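You operate a simulated robot arm through the tools that you are given. There is no shell and no other tool.

The job below is to be done with a simulated robot arm. You get a single attempt, and the scene is never put back.

TASK
Clamp the film's end at the joining plate and park the peg.
Fine: brake off first; the blue clamp holds it; the peg goes back in the purple holder.

It is judged by the outcome, as a careful person would: the job done as asked, and still so three seconds after it is handed in. It fails if anything else is knocked over, pushed out of place, dropped, spilled or broken.

THE ROBOT
A 7-joint arm with a two-finger parallel gripper, fixed in place. Base frame: the origin is on the floor under the middle of its stand, x ahead of it, y to its left, z up. Readings come in mm, rad, newtons and seconds.
It reaches about 966 mm from its shoulder. Its first joint turns from -2.897 to 2.897 rad. Payload 3.43 kg.
The tool frame sits at the grasp point between the pads (the TCP): z along the fingers, y along the line on which they close. The tips reach 30 mm beyond it. Largest opening 94 mm; finger width 28, thickness 10; the body of the gripper, 50 by 96 mm, starts 55 mm behind the TCP.
Orientation is that of the tool frame in the base frame, as [roll, pitch, yaw] about the fixed x, y, z axes, in that order (R = Rz(yaw) Ry(pitch) Rx(roll)). With the fingers straight down and closing along the base's y, the tool's x points along the base's -x, its y along +y and its z along -z.

THE INTERFACE
- The arm moves only by the tool nudge_tool. Its arguments are lists of equal length, an entry for each row: "offset": the shift along the tool's x, y, z in mm, a list of three; "dr": the turn, a rotation vector about the tool's x, y, z in degrees, a list of three; "gripper": the closure in counts, from 0 (fully open) to 255 (shut). In form: {"offset": [[dx, dy, dz], ...], "dr": [[wx, wy, wz], ...], "gripper": [gripper, ...]}. A call has 1 to 20 rows; each row shifts and turns the commanded pose from where the row before left it, along the tool's axes as they then stand. A row lasts 0.2 s, in which the tool goes at most 50 mm and 0.15 rad; a call with a longer step from one row to the next is refused whole, and so is a gripper value outside its range. A pose out of reach is approached as far as the arm can. The call stops where the force on the tool passes 90 N (or 10 N more than at its start, if that is more) or the arm is blocked; 0.2 s more then pass. Each finger travels about 45 mm/s and halts on what it meets, pressing with about 35 N; the grip force reading is that of the motor and also rises with nothing between the fingers. The clock runs only during rows and for 0.2 s after the last one: add rows that do not move to give the fingers time. The reply holds the time, the measured pose of the TCP, the force on the tool along the base axes, the opening and the grip force, in the units named above and with some noise, with the torque about the TCP (base axes, N m) and any sound that the robot's microphone picked up.
- Cameras (640 x 400 px; columns grow to the right, rows downward): "scene" is fixed at [400.2, -501.3, 1524.4]; the picture's right is [0.65, -0.76, 0.00], its down [-0.61, -0.52, -0.59] and it looks along [0.45, 0.39, -0.80] (base axes); focal length 237 px, centre (320, 200). "wrist" rides on the gripper at [76, 14, -103] in the tool frame; the picture's right is [-0.18, 0.98, 0.00], its down [-0.75, -0.14, -0.64] and it looks along [-0.63, -0.12, 0.77] (tool axes); focal length 243 px, centre (320, 200). There is no depth. A picture from a camera that has moved, and an enlarged one, comes with that camera's place and axes in the base frame and with its lens.
- capture(camera): a new picture of that camera. The clock stands still meanwhile.
- slide_trunk(by): slides the trunk up (or, below 0, down) by that many mm; the arm rides with it, the base frame stays. It gives what a move gives, with no picture.
- zoom(camera, box): a new picture of the part [left, top, right, bottom] of that camera's present view, enlarged. The clock stands still meanwhile.
- finish_job(): hands the job in; it is judged then, once.

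Places have to be worked out from the pictures, the camera data and where the tool is seen. Open the gripper and draw the arm clear of the work before you hand the job in, unless the task says otherwise.

The tools are called after "Request:" as name(argument=value, ...) on one line, values as JSON. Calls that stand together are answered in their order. nudge_tool: Moves the arm, as the interface text tells. Its arguments: {"type":"object","properties":{"offset":{"type":"array"},"dr":{"type":"array"},"gripper":{"type":"array"}},"required":["offset","dr","gripper"]} The other tools are called the same way: slide_trunk (by) moves the trunk up or down; capture (camera) takes a picture; zoom (camera, box) takes an enlarged picture of a part of a camera's view; finish_job () hands the job in.

At the start:

```text
time_s: 0.0
tool_pos: [545.6, -196.6, 1283.2]
orientation: [3.14, 0.0, 3.141]
wrist_force: [0.1, -0.3, 0.2]
moment: [0.01, -0.03, 0.06]
grip_width: 93.8
grip_force: 0.1
trunk travel left (down, up): [-325.0, 165.0]
```

scene: 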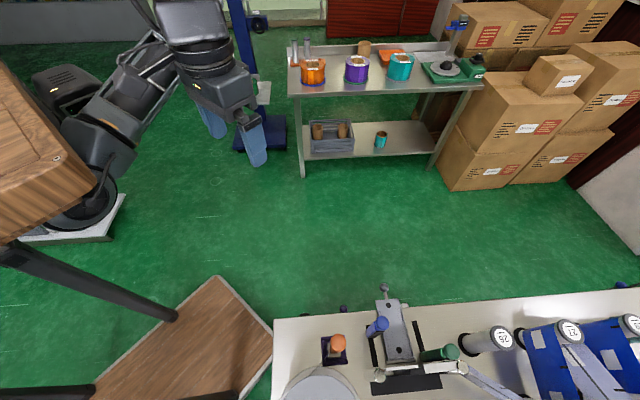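
wrist: 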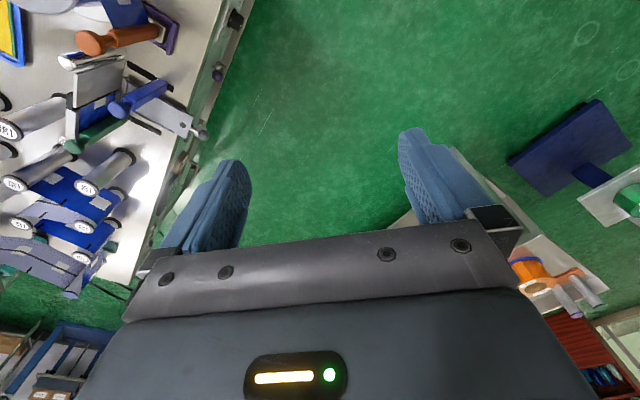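

The pictures show a machine panel on the right side (y negative) with a blue lever, green lever, orange-handled peg and rollers. I'll enlarge those areas first to understand the layout.

Request:
zoom(camera="scene", box=[270, 270, 480, 400])

Request:
zoom(camera="scene", box=[430, 270, 640, 400])

Request:
zoom(camera="wrist", box=[0, 0, 256, 160])

Request:
zoom(camera="wrist", box=[0, 140, 256, 300])

Request:
zoom(camera="scene", box=[270, 20, 500, 164])

```text
3.05 times, centred on (375, 335) of scene
camera zoom: at [400.2, -501.3, 1524.4], right [0.65, -0.76, 0.0], down [-0.61, -0.52, -0.59], along [0.45, 0.39, -0.8], focal length 721 px, centre (152, -211)
```

zoom: 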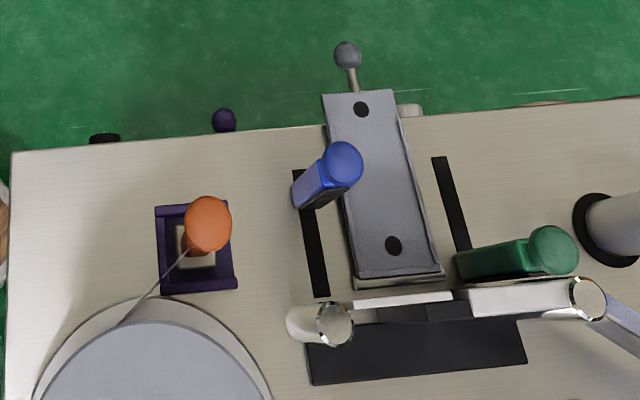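

```text
3.05 times, centred on (535, 335) of scene
camera zoom: at [400.2, -501.3, 1524.4], right [0.65, -0.76, 0.0], down [-0.61, -0.52, -0.59], along [0.45, 0.39, -0.8], focal length 721 px, centre (-335, -211)
```

zoom: 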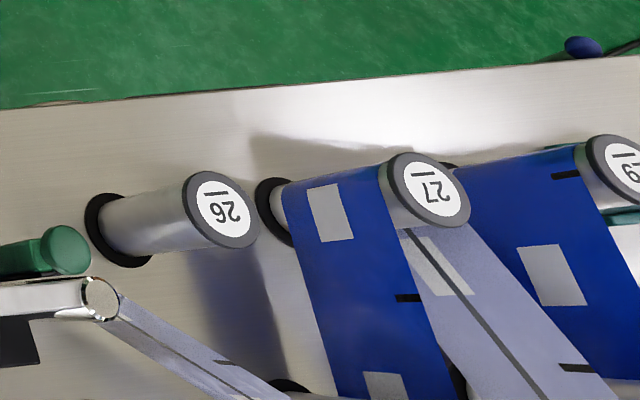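

```text
2.50 times, centred on (128, 80) of wrist
camera zoom: at [468.5, -182.5, 1385.9], right [0.18, 0.98, 0.0], down [0.75, -0.14, 0.64], along [0.63, -0.12, -0.77], focal length 606 px, centre (800, 500)
```

zoom: 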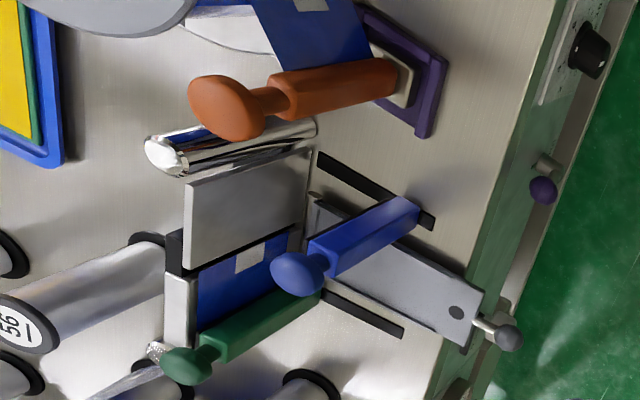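

```text
2.50 times, centred on (128, 220) of wrist
camera zoom: at [468.5, -182.5, 1385.9], right [0.18, 0.98, 0.0], down [0.75, -0.14, 0.64], along [0.63, -0.12, -0.77], focal length 606 px, centre (800, 150)
```

zoom: 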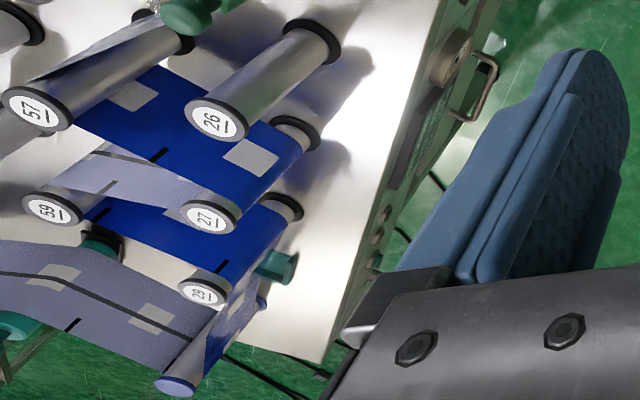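

```text
2.78 times, centred on (385, 92) of scene
camera zoom: at [400.2, -501.3, 1524.4], right [0.65, -0.76, 0.0], down [-0.61, -0.52, -0.59], along [0.45, 0.39, -0.8], focal length 658 px, centre (139, 500)
```

zoom: 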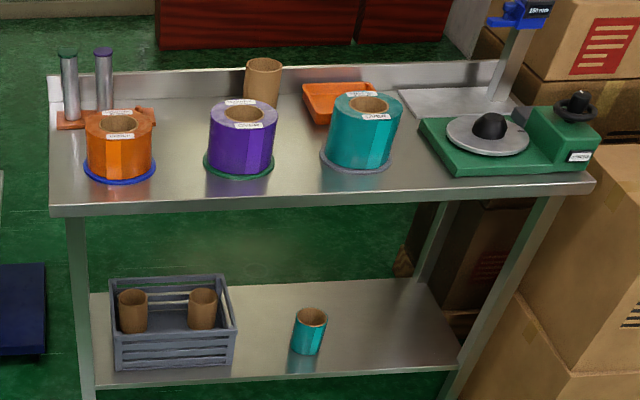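

The rows of upright handles converge toward the nadir in both views, so this is a horizontal bench (top at about z≈800) turned about 45° to the base; blue knob is near (549,-539,983) and orange peg knob near (460,-493,1003). I'll draw the tool back and right, well above everything, to get a better wrist view.

Request:
nudge_tool(offset=[[24, -32, 0], [24, -32, 0], [24, -32, 0], [24, -32, 0], [24, -32, 0], [24, -32, 0], [24, -32, 0], [24, -32, 0], [0, 0, 0]], dr=[[0, 0, 0], [0, 0, 0], [0, 0, 0], [0, 0, 0], [0, 0, 0], [0, 0, 0], [0, 0, 0], [0, 0, 0], [0, 0, 0]], gripper=[0, 0, 0, 0, 0, 0, 0, 0, 0])

Request:
capture(camera="wrist")

Request:
capture(camera="scene")

```text
time_s: 0.8
tool_pos: [485.5, -283.9, 1282.3]
orientation: [3.134, 0.001, -3.141]
wrist_force: [1.5, -0.5, 0.6]
moment: [0.06, 0.26, 0.08]
grip_width: 94.0
grip_force: 0.1
trunk travel left (down, up): [-325.0, 165.0]
stopped in row 4: the force on the tool passed its limit at 153 N (the readings are from after the stop); the commanded pose is now the measured one
```

```text
taken
camera wrist: at [407.8, -269.4, 1385.4], right [0.18, 0.98, 0.01], down [0.75, -0.15, 0.64], along [0.63, -0.11, -0.77], focal length 243 px, centre (320, 200)
```

wrist: 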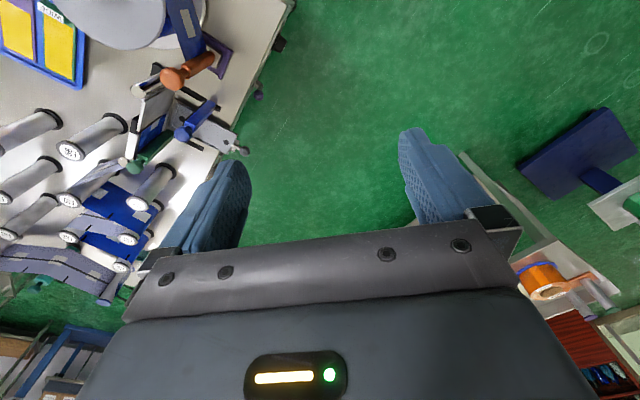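

```text
taken
```

scene: 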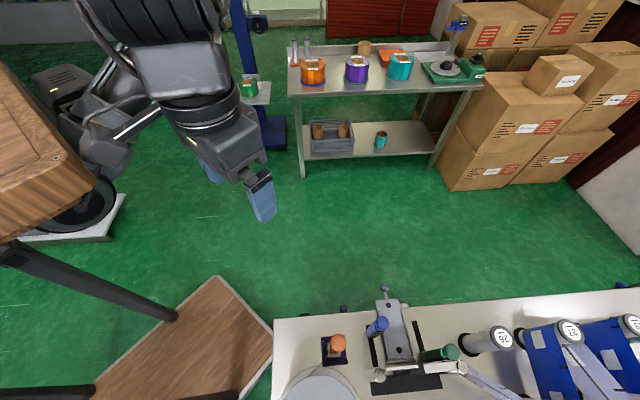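

The move was cut short by a 153 N spike though little force remains now, so some part of the arm may have touched the wooden structure at the left of the scene view. I'll look closely there before moving again.

Request:
zoom(camera="scene", box=[0, 0, 320, 200])

Request:
zoom(camera="scene", box=[0, 200, 320, 400])

Request:
zoom(camera="wrist", box=[0, 0, 320, 200])

```text
2.00 times, centred on (160, 100) of scene
camera zoom: at [400.2, -501.3, 1524.4], right [0.65, -0.76, 0.0], down [-0.61, -0.52, -0.59], along [0.45, 0.39, -0.8], focal length 473 px, centre (640, 400)
```

zoom: 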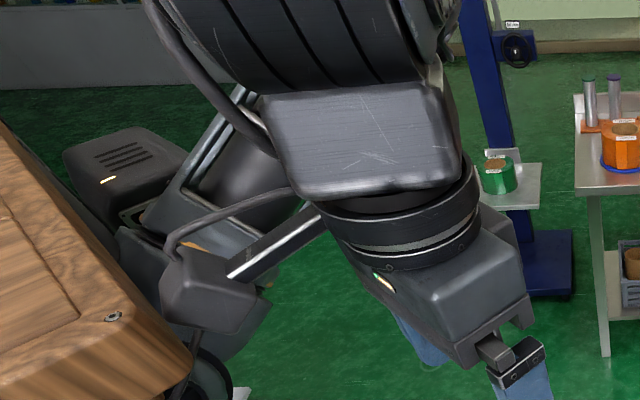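

```text
2.00 times, centred on (160, 300) of scene
camera zoom: at [400.2, -501.3, 1524.4], right [0.65, -0.76, 0.0], down [-0.61, -0.52, -0.59], along [0.45, 0.39, -0.8], focal length 473 px, centre (640, 0)
```

zoom: 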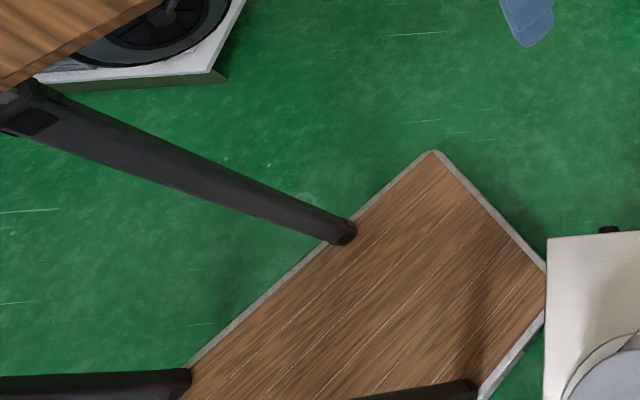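

```text
2.00 times, centred on (160, 100) of wrist
camera zoom: at [407.8, -269.4, 1385.4], right [0.18, 0.98, 0.01], down [0.75, -0.15, 0.64], along [0.63, -0.11, -0.77], focal length 485 px, centre (640, 400)
```

zoom: 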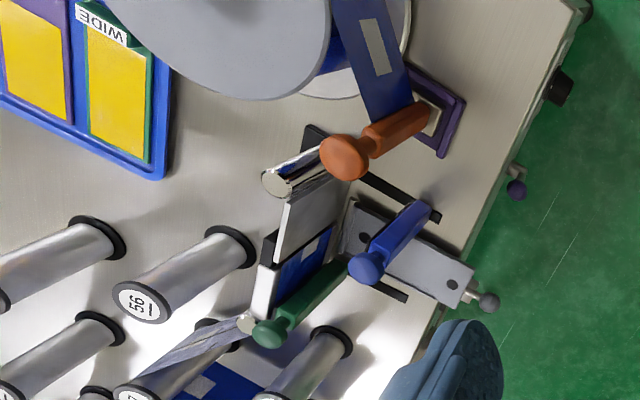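

The small box with the cable beside the wood corner is the wrist camera itself (it projects to about (122,150)), so it touched the corner of my own wooden stand top, which sits near (370,-223,1340). I'll back the tool away from it (+x,+y) and then lower the trunk, which I need anyway to reach the bench.

Request:
nudge_tool(offset=[[-20, 10, 0], [-25, 15, 0], [-25, 15, 0], [0, 0, 0]], dr=[[0, 0, 0], [0, 0, 0], [0, 0, 0], [0, 0, 0]], gripper=[0, 0, 0, 0])

Request:
slide_trunk(by=-100)

Request:
capture(camera="scene")

```text
time_s: 1.8
tool_pos: [553.8, -244.5, 1283.0]
orientation: [3.134, 0.003, 3.141]
wrist_force: [-0.2, -1.0, 0.0]
moment: [0.0, -0.02, 0.0]
grip_width: 94.2
grip_force: 0.1
trunk travel left (down, up): [-325.0, 165.0]
```

```text
time_s: 3.1
tool_pos: [554.3, -243.7, 1183.0]
orientation: [3.136, 0.001, -3.141]
wrist_force: [-0.7, 0.1, -0.5]
moment: [0.02, 0.01, 0.01]
grip_width: 94.0
grip_force: 0.0
trunk travel left (down, up): [-225.0, 265.0]
```

```text
taken
```

scene: 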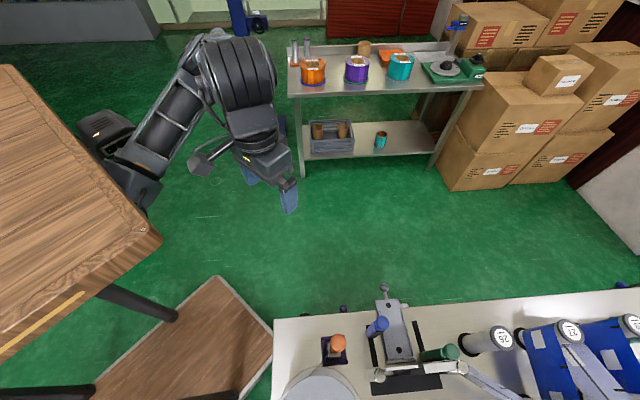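

The wood top moves with the trunk (its corner solves to about (374,-272), now at z≈1272), so it is my own stand. I'll zoom in on the arm/stand to understand clearances, then look with the wrist camera.

Request:
zoom(camera="scene", box=[0, 0, 320, 200])

Request:
zoom(camera="scene", box=[0, 160, 320, 360])

Request:
capture(camera="wrist")

```text
2.00 times, centred on (160, 100) of scene
camera zoom: at [400.2, -501.3, 1524.4], right [0.65, -0.76, 0.0], down [-0.61, -0.52, -0.59], along [0.45, 0.39, -0.8], focal length 473 px, centre (640, 400)
```

zoom: 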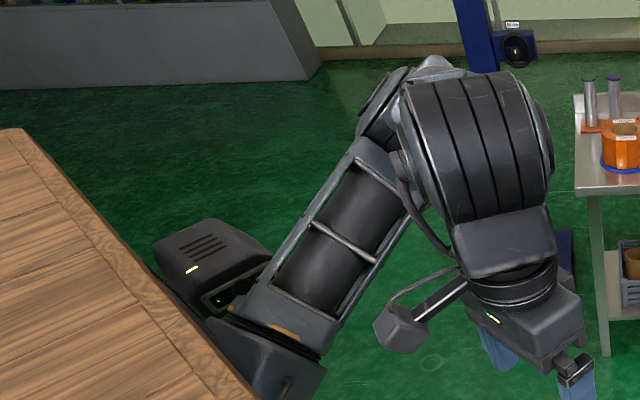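

```text
2.00 times, centred on (160, 260) of scene
camera zoom: at [400.2, -501.3, 1524.4], right [0.65, -0.76, 0.0], down [-0.61, -0.52, -0.59], along [0.45, 0.39, -0.8], focal length 473 px, centre (640, 80)
```

zoom: 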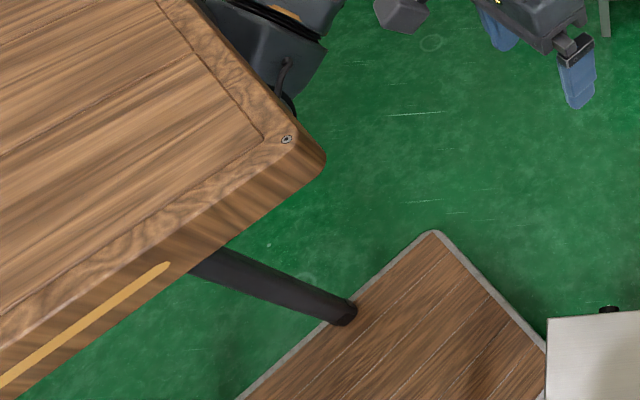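

```text
taken
camera wrist: at [477.0, -230.3, 1286.1], right [0.18, 0.98, 0.01], down [0.75, -0.15, 0.64], along [0.63, -0.11, -0.77], focal length 243 px, centre (320, 200)
```

wrist: 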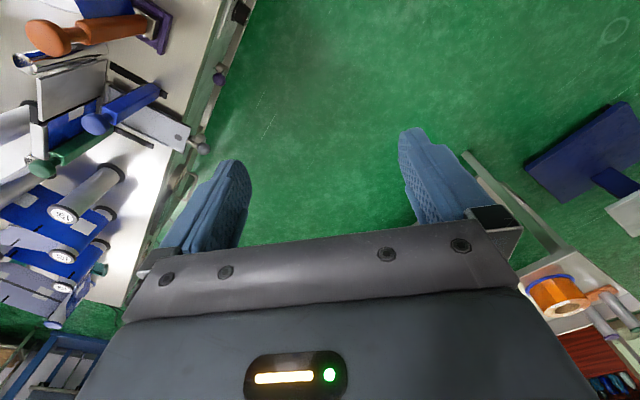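

The arm turns out to be mounted on the trunk's front (shoulder near (400,0), z≈1180 now), so lowering brings it to bench height. I'll lower 150 mm more and turn the tool 90° about its axis, so the camera looks toward the bench (-y).

Request:
slide_trunk(by=-150)

Request:
nudge_tool(offset=[[0, 0, -20], [0, 0, -20], [0, 0, -20], [0, 0, -20], [0, 0, -20], [0, 0, -20], [0, 0, -20], [0, 0, 0], [0, 0, 0], [0, 0, 0], [0, 0, 0], [0, 0, 0]], dr=[[0, 0, 8.2], [0, 0, 8.2], [0, 0, 8.2], [0, 0, 8.2], [0, 0, 8.2], [0, 0, 8.2], [0, 0, 8.2], [0, 0, 8.2], [0, 0, 8.2], [0, 0, 8.2], [0, 0, 8.0], [0, 0, 0]], gripper=[0, 0, 0, 0, 0, 0, 0, 0, 0, 0, 0, 0])

Request:
capture(camera="wrist")

Request:
capture(camera="scene")

```text
time_s: 4.9
tool_pos: [554.1, -243.0, 1035.0]
orientation: [3.136, 0.001, 3.141]
wrist_force: [-0.5, 0.2, 0.2]
moment: [0.0, 0.0, 0.01]
grip_width: 94.0
grip_force: 0.1
trunk travel left (down, up): [-75.0, 415.0]
```

```text
time_s: 7.5
tool_pos: [561.3, -241.7, 1165.9]
orientation: [-3.101, 0.007, 1.569]
wrist_force: [-0.7, -0.6, -0.2]
moment: [-0.01, -0.02, -0.01]
grip_width: 94.2
grip_force: 0.0
trunk travel left (down, up): [-75.0, 415.0]
```

```text
taken
camera wrist: at [580.3, -164.8, 1267.4], right [0.98, -0.19, -0.04], down [-0.12, -0.75, 0.65], along [-0.15, -0.64, -0.76], focal length 243 px, centre (320, 200)
```

wrist: 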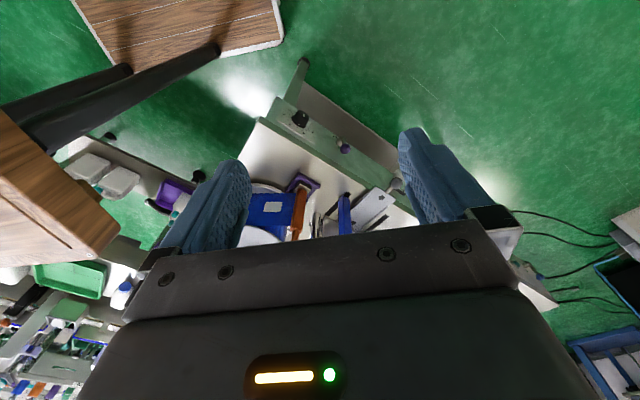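

```text
taken
```

scene: 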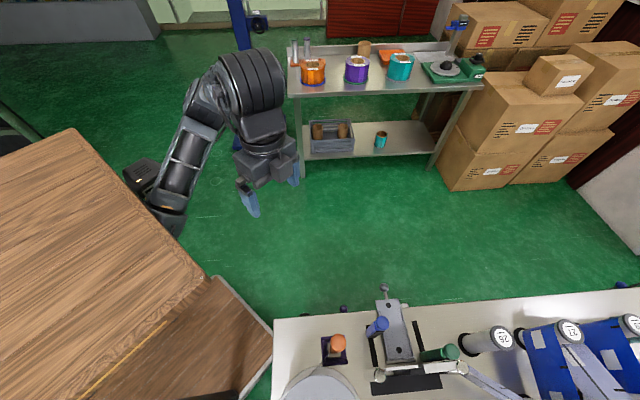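

The camera mostly sees from straight below it up to the fingers, so I need it right over the bench. I'll shift the tool 250 mm toward -y at this safe height (tips at z≈1136, knobs top out near 1005).

Request:
nudge_tool(offset=[[-30, 0, -5], [-35, 0, -5], [-35, 0, -5], [-35, 0, -5], [-35, 0, -5], [-35, 0, 0], [-35, 0, 0], [0, 0, 0], [0, 0, 0]], dr=[[0, 0, 0], [0, 0, 0], [0, 0, 0], [0, 0, 0], [0, 0, 0], [0, 0, 0], [0, 0, 0], [0, 0, 0], [0, 0, 0]], gripper=[0, 0, 0, 0, 0, 0, 0, 0, 0])

Request:
capture(camera="wrist")

Request:
capture(camera="scene")

```text
time_s: 9.5
tool_pos: [559.9, -482.5, 1137.5]
orientation: [-3.099, -0.017, 1.573]
wrist_force: [-0.3, 0.2, -1.1]
moment: [-0.01, 0.01, 0.0]
grip_width: 93.9
grip_force: 0.1
out of reach, approached as far as the arm can: row 1, 2, 3, 4, 5, 6
trunk travel left (down, up): [-75.0, 415.0]
```

```text
taken
camera wrist: at [577.7, -408.5, 1240.2], right [0.98, -0.18, -0.05], down [-0.11, -0.77, 0.63], along [-0.15, -0.62, -0.77], focal length 243 px, centre (320, 200)
```

wrist: 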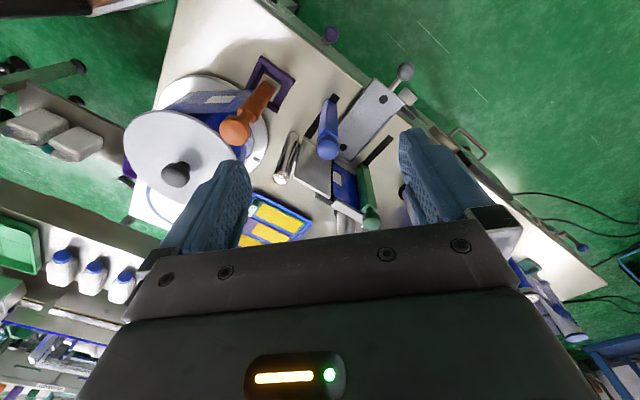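

```text
taken
```

scene: 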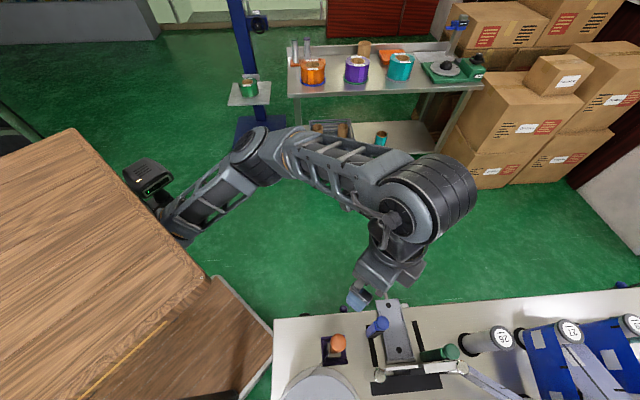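

Now I have a good overhead view; I'll enlarge the key parts: spool/peg, holder, blue lever, plate, green lever and the panel edge knobs.

Request:
zoom(camera="wrist", box=[120, 40, 280, 140])

Request:
zoom(camera="wrist", box=[270, 60, 430, 160])

Request:
zoom(camera="wrist", box=[240, 140, 400, 240])

Request:
zoom(camera="wrist", box=[200, 0, 360, 100])

Request:
zoom(camera="wrist", box=[80, 120, 240, 220])

Request:
zoom(camera="wrist", box=[400, 90, 640, 240])

```text
4.00 times, centred on (200, 90) of wrist
camera zoom: at [577.7, -408.5, 1240.2], right [0.98, -0.18, -0.05], down [-0.11, -0.77, 0.63], along [-0.15, -0.62, -0.77], focal length 970 px, centre (800, 640)
```

zoom: 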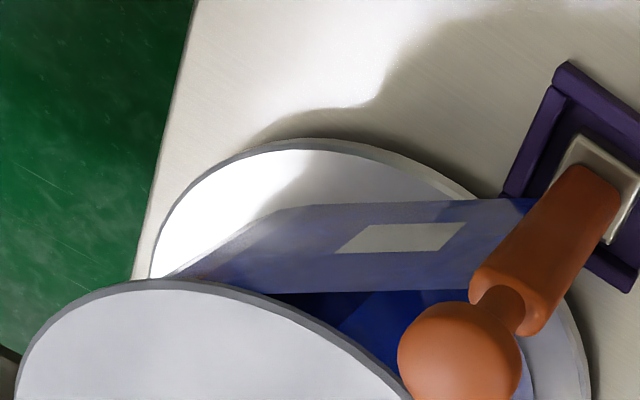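

```text
4.00 times, centred on (350, 110) of wrist
camera zoom: at [577.7, -408.5, 1240.2], right [0.98, -0.18, -0.05], down [-0.11, -0.77, 0.63], along [-0.15, -0.62, -0.77], focal length 970 px, centre (200, 560)
```

zoom: 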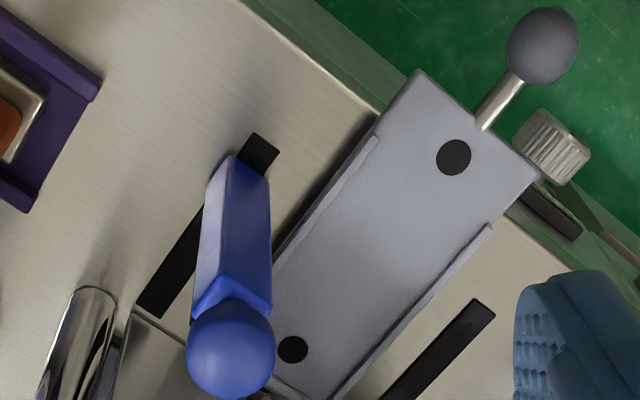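

```text
4.00 times, centred on (320, 190) of wrist
camera zoom: at [577.7, -408.5, 1240.2], right [0.98, -0.18, -0.05], down [-0.11, -0.77, 0.63], along [-0.15, -0.62, -0.77], focal length 970 px, centre (320, 240)
```

zoom: 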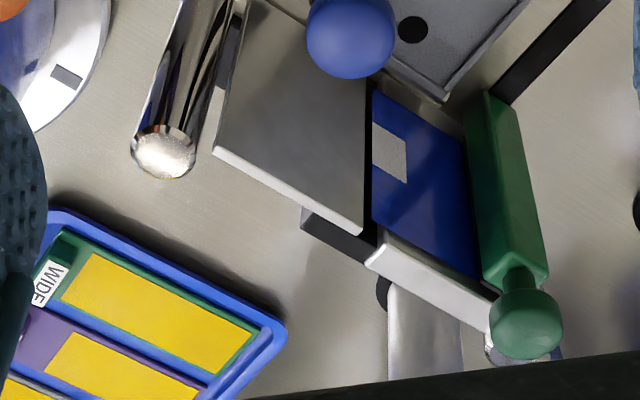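

```text
4.00 times, centred on (280, 50) of wrist
camera zoom: at [577.7, -408.5, 1240.2], right [0.98, -0.18, -0.05], down [-0.11, -0.77, 0.63], along [-0.15, -0.62, -0.77], focal length 970 px, centre (480, 800)
```

zoom: 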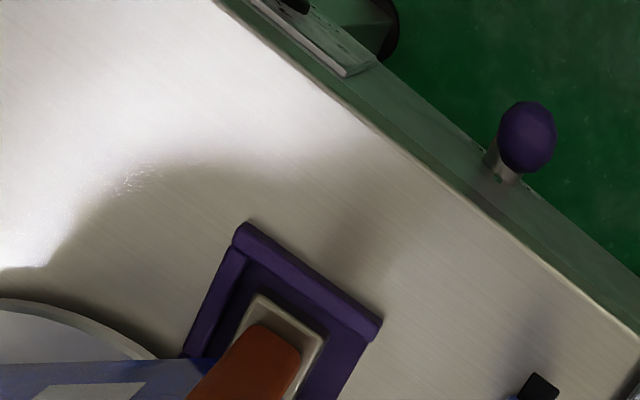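

```text
4.00 times, centred on (160, 170) of wrist
camera zoom: at [577.7, -408.5, 1240.2], right [0.98, -0.18, -0.05], down [-0.11, -0.77, 0.63], along [-0.15, -0.62, -0.77], focal length 970 px, centre (960, 320)
```

zoom: 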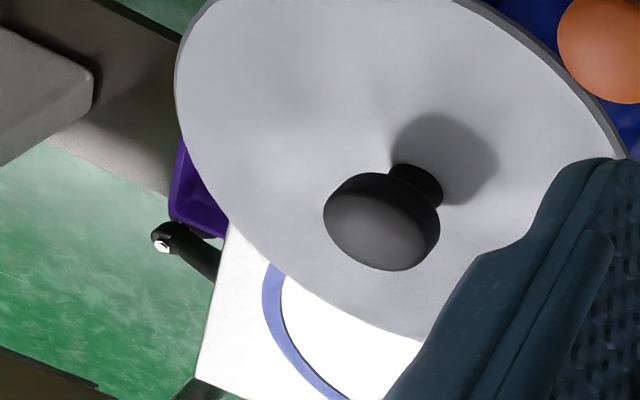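

```text
2.67 times, centred on (520, 165) of wrist
camera zoom: at [577.7, -408.5, 1240.2], right [0.98, -0.18, -0.05], down [-0.11, -0.77, 0.63], along [-0.15, -0.62, -0.77], focal length 647 px, centre (-213, 293)
```

zoom: 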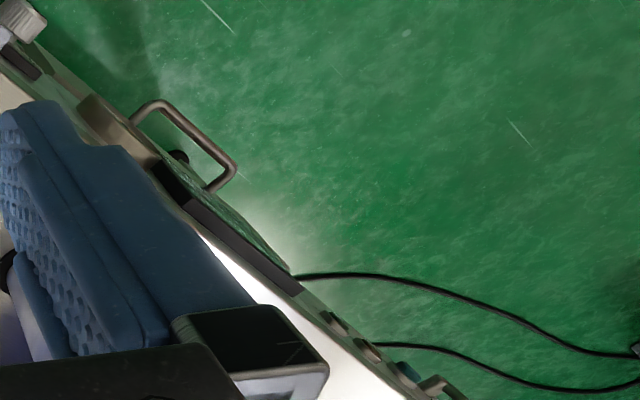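

Reading the layout: film stands on edge from the spool to the orange peg (in the purple holder); the upright joining plate has its right half held by the green clamp, and the blue clamp stands open at the far end of its slot. I haven't identified the brake yet, so I'll pull back and tilt the tool to look at the front panel (purple knob at about (567,-448,770), black knob).

Request:
nudge_tool(offset=[[40, 10, 5], [40, 15, 10], [40, 15, 10], [40, 15, 15], [40, 15, 15], [0, 0, 0], [0, 0, 0], [0, 0, 0], [0, 0, 0], [0, 0, 0], [0, 0, 0], [0, 0, 0], [0, 0, 0]], dr=[[0, 0, 0], [0, 0, 0], [0, 0, 0], [0, 0, 0], [0, 0, 0], [0, -7, 0], [0, -7, 0], [0, -7, 0], [0, -7, 0], [0, -7, 0], [0, -7, 0], [0, 0, 0], [0, 0, 0]], gripper=[0, 0, 0, 0, 0, 0, 0, 0, 0, 0, 0, 0, 0])

Request:
capture(camera="wrist")

```text
time_s: 12.3
tool_pos: [621.8, -281.0, 1103.1]
orientation: [3.138, 0.726, 1.568]
wrist_force: [-0.5, 0.7, -0.9]
moment: [0.02, 0.03, 0.0]
grip_width: 94.1
grip_force: 0.1
trunk travel left (down, up): [-75.0, 415.0]
```

```text
taken
camera wrist: at [635.2, -156.1, 1129.6], right [0.98, -0.14, 0.12], down [-0.14, -0.14, 0.98], along [-0.12, -0.98, -0.15], focal length 243 px, centre (320, 200)
```

wrist: 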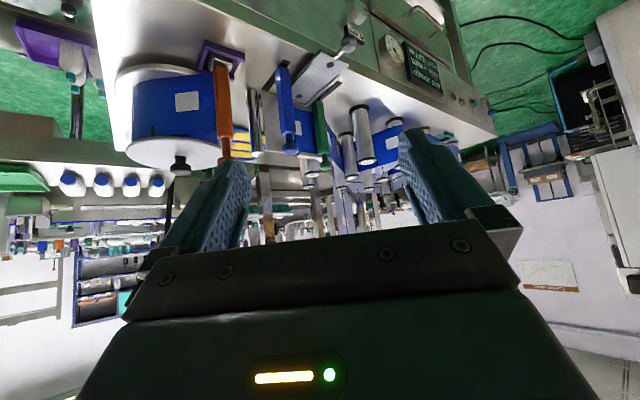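

The view is upside-down (image down is +z), with a front panel carrying a gauge and a written board. I'll zoom in on those.

Request:
zoom(camera="wrist", box=[340, 0, 500, 100])

Request:
zoom(camera="wrist", box=[180, 0, 340, 100])

Request:
zoom(camera="wrist", box=[100, 60, 260, 160])

Request:
zoom(camera="wrist", box=[230, 60, 390, 160])

```text
4.00 times, centred on (420, 50) of wrist
camera zoom: at [635.2, -156.1, 1129.6], right [0.98, -0.14, 0.12], down [-0.14, -0.14, 0.98], along [-0.12, -0.98, -0.15], focal length 970 px, centre (-80, 800)
```

zoom: 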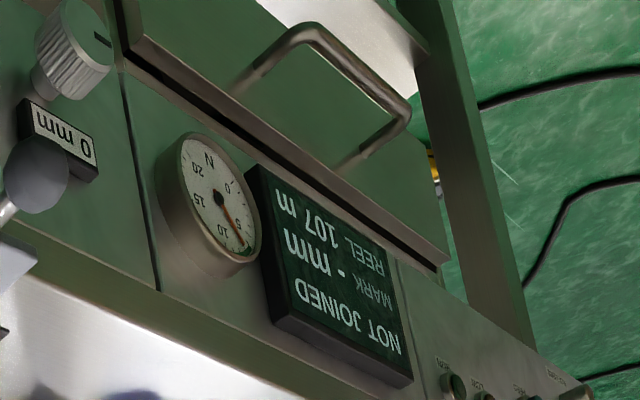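

```text
4.00 times, centred on (260, 50) of wrist
camera zoom: at [635.2, -156.1, 1129.6], right [0.98, -0.14, 0.12], down [-0.14, -0.14, 0.98], along [-0.12, -0.98, -0.15], focal length 970 px, centre (560, 800)
```

zoom: 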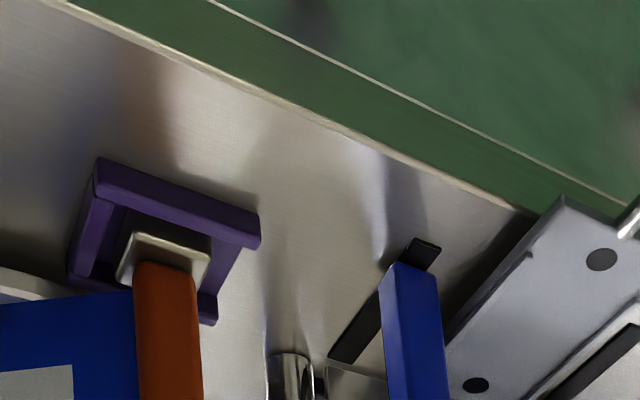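

```text
4.00 times, centred on (180, 110) of wrist
camera zoom: at [635.2, -156.1, 1129.6], right [0.98, -0.14, 0.12], down [-0.14, -0.14, 0.98], along [-0.12, -0.98, -0.15], focal length 970 px, centre (880, 560)
```

zoom: 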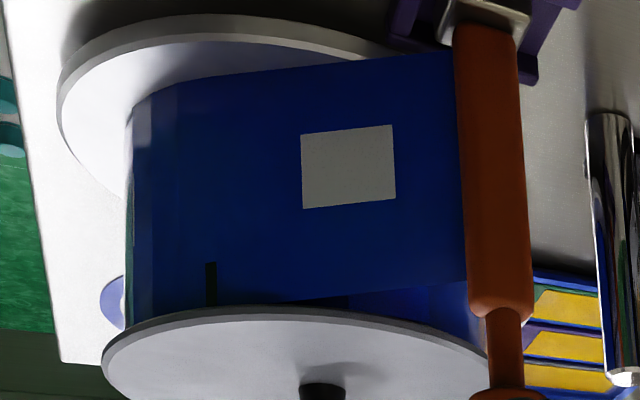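

```text
4.00 times, centred on (310, 110) of wrist
camera zoom: at [635.2, -156.1, 1129.6], right [0.98, -0.14, 0.12], down [-0.14, -0.14, 0.98], along [-0.12, -0.98, -0.15], focal length 970 px, centre (360, 560)
```

zoom: 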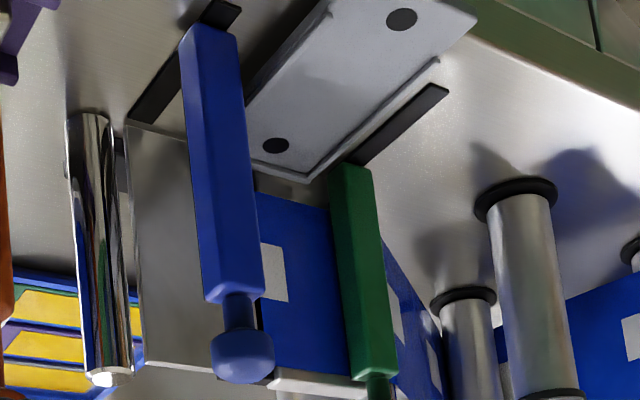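

The display reads "NOT JOINED, MARK - mm, REEL 107 m". I now need to see the front-left panel face (purple knob, black knob, any brake label), so I'll lower the camera 200 mm and shift left.

Request:
nudge_tool(offset=[[26.6, -15, 29.9], [26.6, -15, 29.9], [26.6, -15, 29.9], [26.6, -15, 29.9], [26.6, -15, 29.9], [0, 0, 0], [0, 0, 0]], dr=[[0, 0, 0], [0, 0, 0], [0, 0, 0], [0, 0, 0], [0, 0, 0], [0, 0, 0], [0, 0, 0]], gripper=[0, 0, 0, 0, 0, 0, 0])

Request:
capture(camera="wrist")

```text
time_s: 13.9
tool_pos: [547.1, -280.7, 903.8]
orientation: [3.14, 0.728, 1.57]
wrist_force: [0.6, 0.1, 0.3]
moment: [0.0, 0.01, -0.01]
grip_width: 93.9
grip_force: 0.0
trunk travel left (down, up): [-75.0, 415.0]
```

```text
taken
camera wrist: at [560.8, -155.4, 930.1], right [0.98, -0.14, 0.12], down [-0.14, -0.14, 0.98], along [-0.12, -0.98, -0.15], focal length 243 px, centre (320, 200)
```

wrist: 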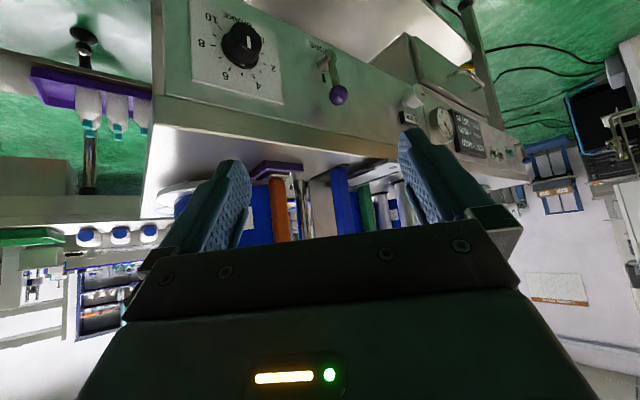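

Request:
zoom(camera="wrist", box=[180, 0, 300, 100])

Request:
zoom(camera="wrist", box=[280, 20, 400, 120])

Request:
zoom(camera="wrist", box=[390, 60, 530, 170])

Request:
zoom(camera="wrist", box=[150, 120, 410, 250])

```text
4.00 times, centred on (240, 50) of wrist
camera zoom: at [560.8, -155.4, 930.1], right [0.98, -0.14, 0.12], down [-0.14, -0.14, 0.98], along [-0.12, -0.98, -0.15], focal length 970 px, centre (640, 800)
```

zoom: 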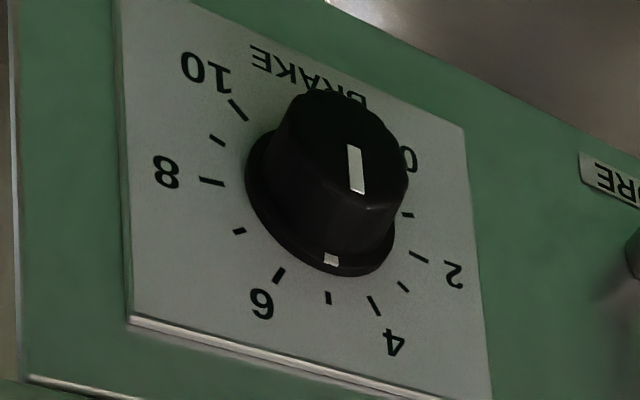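

```text
4.00 times, centred on (340, 70) of wrist
camera zoom: at [560.8, -155.4, 930.1], right [0.98, -0.14, 0.12], down [-0.14, -0.14, 0.98], along [-0.12, -0.98, -0.15], focal length 970 px, centre (240, 720)
```

zoom: 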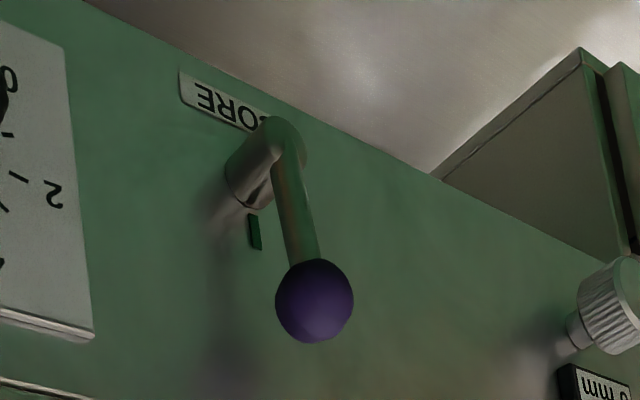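

```text
3.64 times, centred on (460, 115) of wrist
camera zoom: at [560.8, -155.4, 930.1], right [0.98, -0.14, 0.12], down [-0.14, -0.14, 0.98], along [-0.12, -0.98, -0.15], focal length 882 px, centre (-189, 509)
```

zoom: 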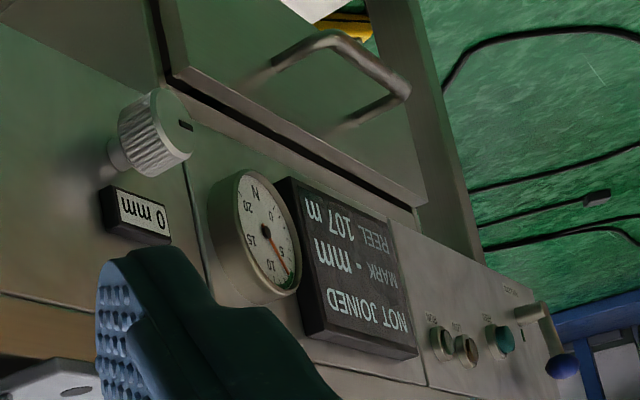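

```text
2.46 times, centred on (280, 185) of wrist
camera zoom: at [560.8, -155.4, 930.1], right [0.98, -0.14, 0.12], down [-0.14, -0.14, 0.98], along [-0.12, -0.98, -0.15], focal length 597 px, centre (418, 237)
```

zoom: 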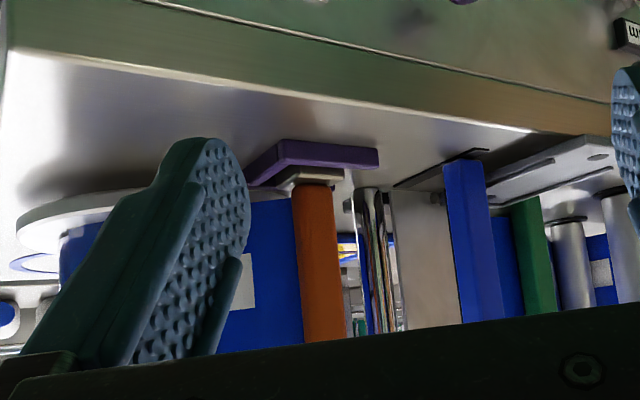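

Found it: the BRAKE dial is the black knob on the front face at about (474,-372,723), scale 0–10 with the pointer at about 5; "off" means turning it counter-clockwise to 0. The purple-ball lever is CORE, which I must leave alone. I'll turn the tool to point horizontally at the front face (about 45° between -x and -y).

Request:
nudge_tool(offset=[[0, 0, 0], [0, 0, 0], [0, 0, 0], [0, 0, 0], [0, 0, 0], [0, 0, 0], [0, 0, 0], [0, 0, 0], [0, 0, 0], [0, 0, 0], [0, 0, 0], [0, 0, 0], [0, 0, 0], [0, 0, 0]], dr=[[0, -8, 0], [0, -8, 0], [0, -8, 0], [0, -8, 0], [0, -8, 0], [0, -8.3, 0], [7.5, 0, 0], [7.5, 0, 0], [7.5, 0, 0], [7.5, 0, 0], [7.5, 0, 0], [7.5, 0, 0], [0, 0, 0], [0, 0, 0]], gripper=[0, 0, 0, 0, 0, 0, 0, 0, 0, 0, 0, 0, 0, 0])

Request:
capture(camera="wrist")

Request:
capture(camera="scene")

```text
time_s: 16.9
tool_pos: [582.4, -297.3, 910.4]
orientation: [-3.111, 1.569, 0.812]
wrist_force: [-0.4, -0.3, -0.9]
moment: [0.02, -0.02, -0.02]
grip_width: 94.2
grip_force: 0.2
out of reach, approached as far as the arm can: row 1, 2, 3, 4
trunk travel left (down, up): [-75.0, 415.0]
```

```text
taken
camera wrist: at [664.9, -234.6, 834.4], right [0.69, -0.7, 0.18], down [0.35, 0.55, 0.76], along [-0.63, -0.46, 0.63], focal length 243 px, centre (320, 200)
```

wrist: 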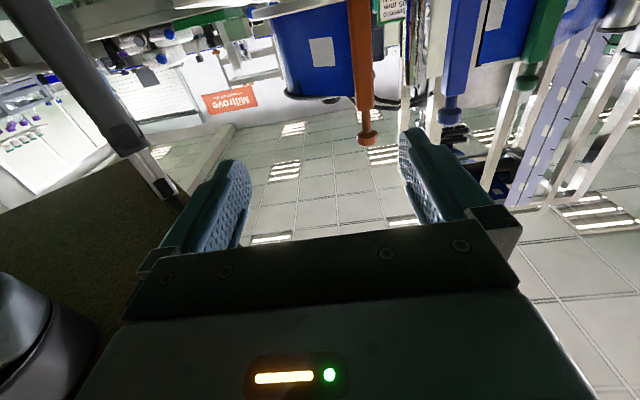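

```text
taken
```

scene: 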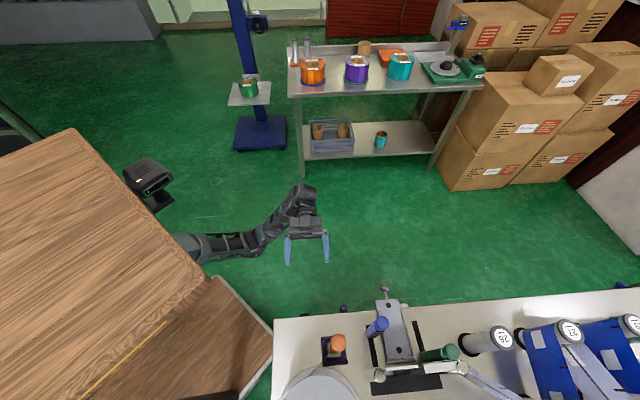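

The tool now points horizontally along (-0.709,-0.706,0), about 130 mm out from the face but too high. I'll descend 187 mm and shift sideways to line up with the brake knob.

Request:
nudge_tool(offset=[[30, -4, 0], [32, -4, 0], [32, -4, 0], [32, -4, 0], [32, -4, 0], [29, -2, 0], [0, 0, 0], [0, 0, 0]], dr=[[0, 0, 0], [0, 0, 0], [0, 0, 0], [0, 0, 0], [0, 0, 0], [0, 0, 0], [0, 0, 0], [0, 0, 0]], gripper=[0, 0, 0, 0, 0, 0, 0, 0])

Request:
capture(camera="wrist")

Request:
capture(camera="scene")

```text
time_s: 18.7
tool_pos: [566.8, -281.7, 722.3]
orientation: [-3.015, 1.566, 0.913]
wrist_force: [0.2, -1.4, -0.9]
moment: [0.05, 0.03, -0.01]
grip_width: 93.9
grip_force: 0.1
trunk travel left (down, up): [-75.0, 415.0]
```

```text
taken
camera wrist: at [649.4, -218.0, 646.3], right [0.69, -0.7, 0.18], down [0.35, 0.55, 0.76], along [-0.63, -0.46, 0.63], focal length 243 px, centre (320, 200)
```

wrist: 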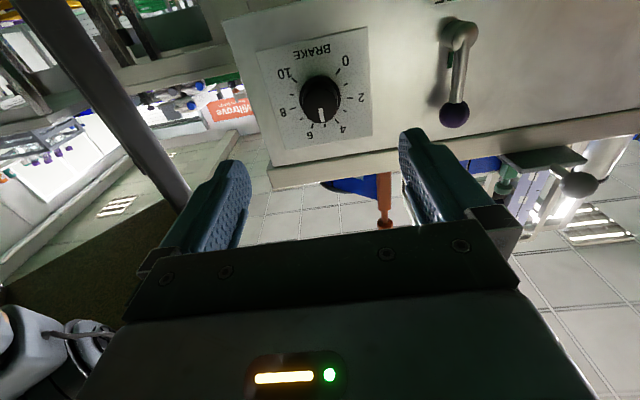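

```text
taken
```

scene: 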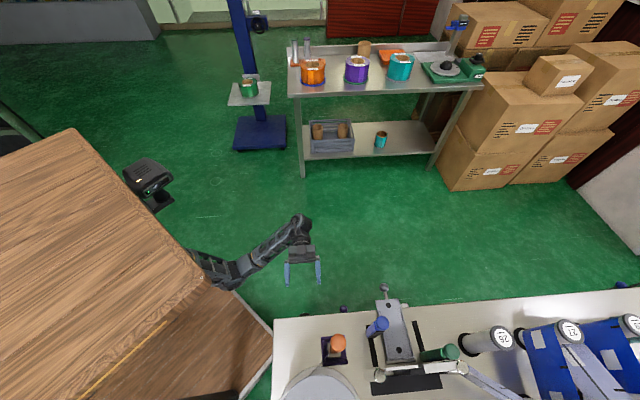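

The dial is right ahead between the fingers; I'll enlarge it to read the pointer and the geometry.

Request:
zoom(camera="wrist", box=[250, 20, 410, 150])

Request:
zoom(camera="wrist", box=[400, 0, 620, 220])

```text
3.08 times, centred on (330, 85) of wrist
camera zoom: at [649.4, -218.0, 646.3], right [0.69, -0.7, 0.18], down [0.35, 0.55, 0.76], along [-0.63, -0.46, 0.63], focal length 746 px, centre (289, 554)
```

zoom: 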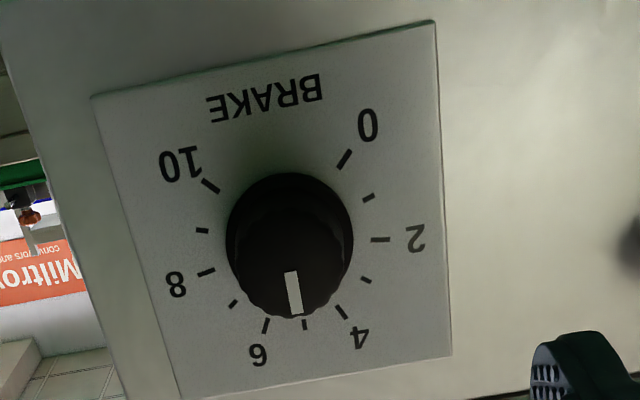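

```text
1.82 times, centred on (510, 110) of wrist
camera zoom: at [649.4, -218.0, 646.3], right [0.69, -0.7, 0.18], down [0.35, 0.55, 0.76], along [-0.63, -0.46, 0.63], focal length 441 px, centre (-26, 364)
```

zoom: 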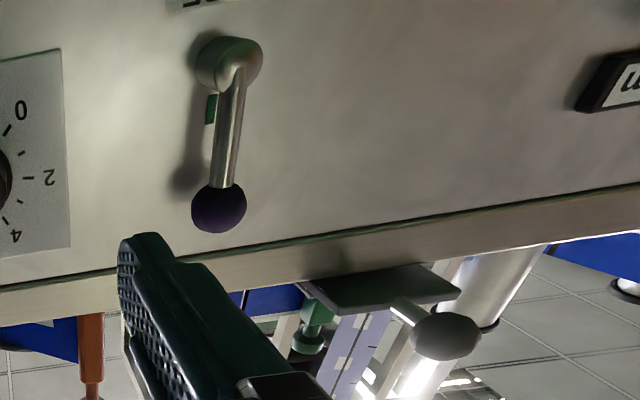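

The pointer is at 5 and 0 lies about 135° counter-clockwise (negative about tool z). Dial centre is nearly on the tool axis (about +4 mm in tool x) with the plate about 138 mm ahead. Before gripping I'll test the wrist's roll range here: first -70°.

Request:
nudge_tool(offset=[[4, 0, 0], [0, 0, 0], [0, 0, 0], [0, 0, 0], [0, 0, 0], [0, 0, 0], [0, 0, 0], [0, 0, 0], [0, 0, 0], [0, 0, 0], [0, 0, 0]], dr=[[0, 0, 0], [0, 0, -8], [0, 0, -8], [0, 0, -8], [0, 0, -8], [0, 0, -8], [0, 0, -8], [0, 0, -8], [0, 0, -8], [0, 0, -6], [0, 0, 0]], gripper=[0, 0, 0, 0, 0, 0, 0, 0, 0, 0, 0])

Request:
capture(camera="wrist")

```text
time_s: 21.1
tool_pos: [568.1, -281.6, 719.4]
orientation: [-1.574, 0.346, 2.355]
wrist_force: [0.2, 0.6, -0.6]
moment: [-0.01, 0.01, -0.03]
grip_width: 94.1
grip_force: 0.0
trunk travel left (down, up): [-75.0, 415.0]
```

```text
taken
camera wrist: at [592.6, -161.8, 680.3], right [0.36, -0.36, -0.86], down [0.92, -0.01, 0.39], along [-0.15, -0.93, 0.32], focal length 243 px, centre (320, 200)
```

wrist: 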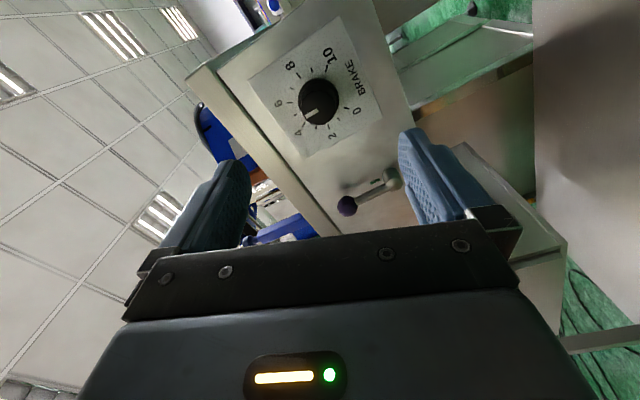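

-70° works fine. I'll test another -66° so a single stroke of about 136° might be possible from the original roll.

Request:
nudge_tool(offset=[[0, 0, 0], [0, 0, 0], [0, 0, 0], [0, 0, 0], [0, 0, 0], [0, 0, 0], [0, 0, 0], [0, 0, 0], [0, 0, 0], [0, 0, 0]], dr=[[0, 0, -8], [0, 0, -8], [0, 0, -8], [0, 0, -8], [0, 0, -8], [0, 0, -8], [0, 0, -8], [0, 0, -8], [0, 0, -2], [0, 0, 0]], gripper=[0, 0, 0, 0, 0, 0, 0, 0, 0, 0])

Request:
capture(camera="wrist")

```text
time_s: 23.3
tool_pos: [567.6, -281.4, 719.3]
orientation: [-1.573, -0.806, 2.358]
wrist_force: [0.1, -0.8, -0.4]
moment: [-0.02, -0.05, -0.03]
grip_width: 94.0
grip_force: 0.1
trunk travel left (down, up): [-75.0, 415.0]
```

```text
taken
camera wrist: at [594.7, -164.4, 764.2], right [-0.41, 0.41, -0.81], down [0.9, 0.01, -0.44], along [-0.17, -0.91, -0.37], focal length 243 px, centre (320, 200)
```

wrist: 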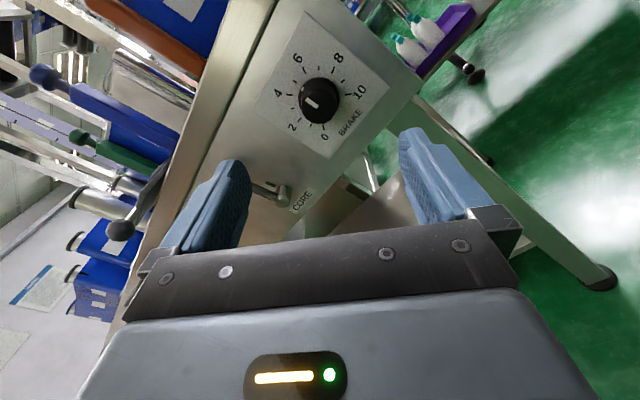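

The whole -136° stroke is available, so one grip will do. This opposite-side view gives parallax on the dial; I'll zoom for an accurate centre.

Request:
zoom(camera="wrist", box=[250, 20, 410, 150])

```text
3.08 times, centred on (330, 85) of wrist
camera zoom: at [594.7, -164.4, 764.2], right [-0.41, 0.41, -0.81], down [0.9, 0.01, -0.44], along [-0.17, -0.91, -0.37], focal length 746 px, centre (289, 554)
```

zoom: 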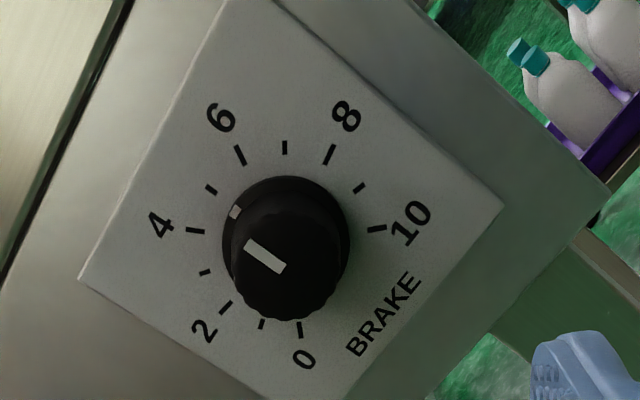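

Triangulating both views puts the dial plate 146 mm ahead of the TCP, centre within ~1.5 mm of the tool axis; knob about 18–20 mm tall, 32 mm cap, 41 mm skirt. I'll roll back to just past the start roll (+142°).

Request:
nudge_tool(offset=[[0, 0, 0], [0, 0, 0], [0, 0, 0], [0, 0, 0], [0, 0, 0], [0, 0, 0], [0, 0, 0], [0, 0, 0], [0, 0, 0], [0, 0, 0], [0, 0, 0], [0, 0, 0], [0, 0, 0], [0, 0, 0], [0, 0, 0], [0, 0, 0], [0, 0, 0], [0, 0, 0], [0, 0, 0], [0, 0, 0]], dr=[[0, 0, 8], [0, 0, 8], [0, 0, 8], [0, 0, 8], [0, 0, 8], [0, 0, 8], [0, 0, 8], [0, 0, 8], [0, 0, 8], [0, 0, 8], [0, 0, 8], [0, 0, 8], [0, 0, 8], [0, 0, 8], [0, 0, 8], [0, 0, 8], [0, 0, 8], [0, 0, 6], [0, 0, 0], [0, 0, 0]], gripper=[0, 0, 0, 0, 0, 0, 0, 0, 0, 0, 0, 0, 0, 0, 0, 0, 0, 0, 0, 0])

Request:
nudge_tool(offset=[[0, 0, 25], [-1, 0, 25], [0, 0, 15], [0, 0, 0], [0, 0, 0]], dr=[[0, 0, 0], [0, 0, 0], [0, 0, 0], [0, 0, 0], [0, 0, 0]], gripper=[0, 0, 0, 0, 0])

Request:
capture(camera="wrist")

```text
time_s: 27.5
tool_pos: [567.3, -281.7, 719.1]
orientation: [1.599, 1.466, -0.758]
wrist_force: [0.2, 0.4, 0.9]
moment: [-0.01, 0.01, -0.01]
grip_width: 94.0
grip_force: 0.1
trunk travel left (down, up): [-75.0, 415.0]
```

```text
time_s: 28.7
tool_pos: [520.6, -328.3, 720.0]
orientation: [1.598, 1.465, -0.756]
wrist_force: [0.3, -0.2, 0.2]
moment: [-0.01, -0.01, 0.0]
grip_width: 93.9
grip_force: 0.1
trunk travel left (down, up): [-75.0, 415.0]
```

```text
taken
camera wrist: at [609.0, -271.3, 645.8], right [0.68, -0.68, 0.29], down [0.3, 0.61, 0.74], along [-0.67, -0.41, 0.61], focal length 243 px, centre (320, 200)
```

wrist: 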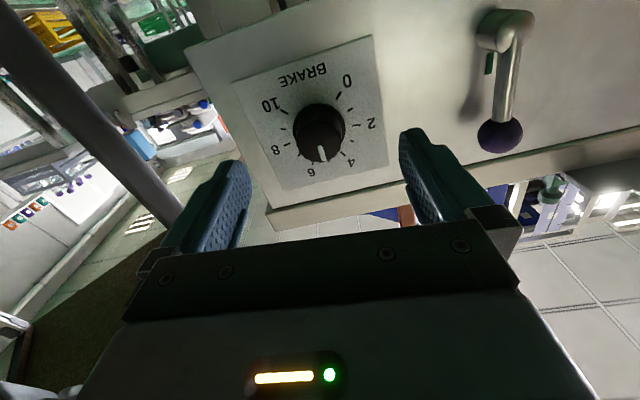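

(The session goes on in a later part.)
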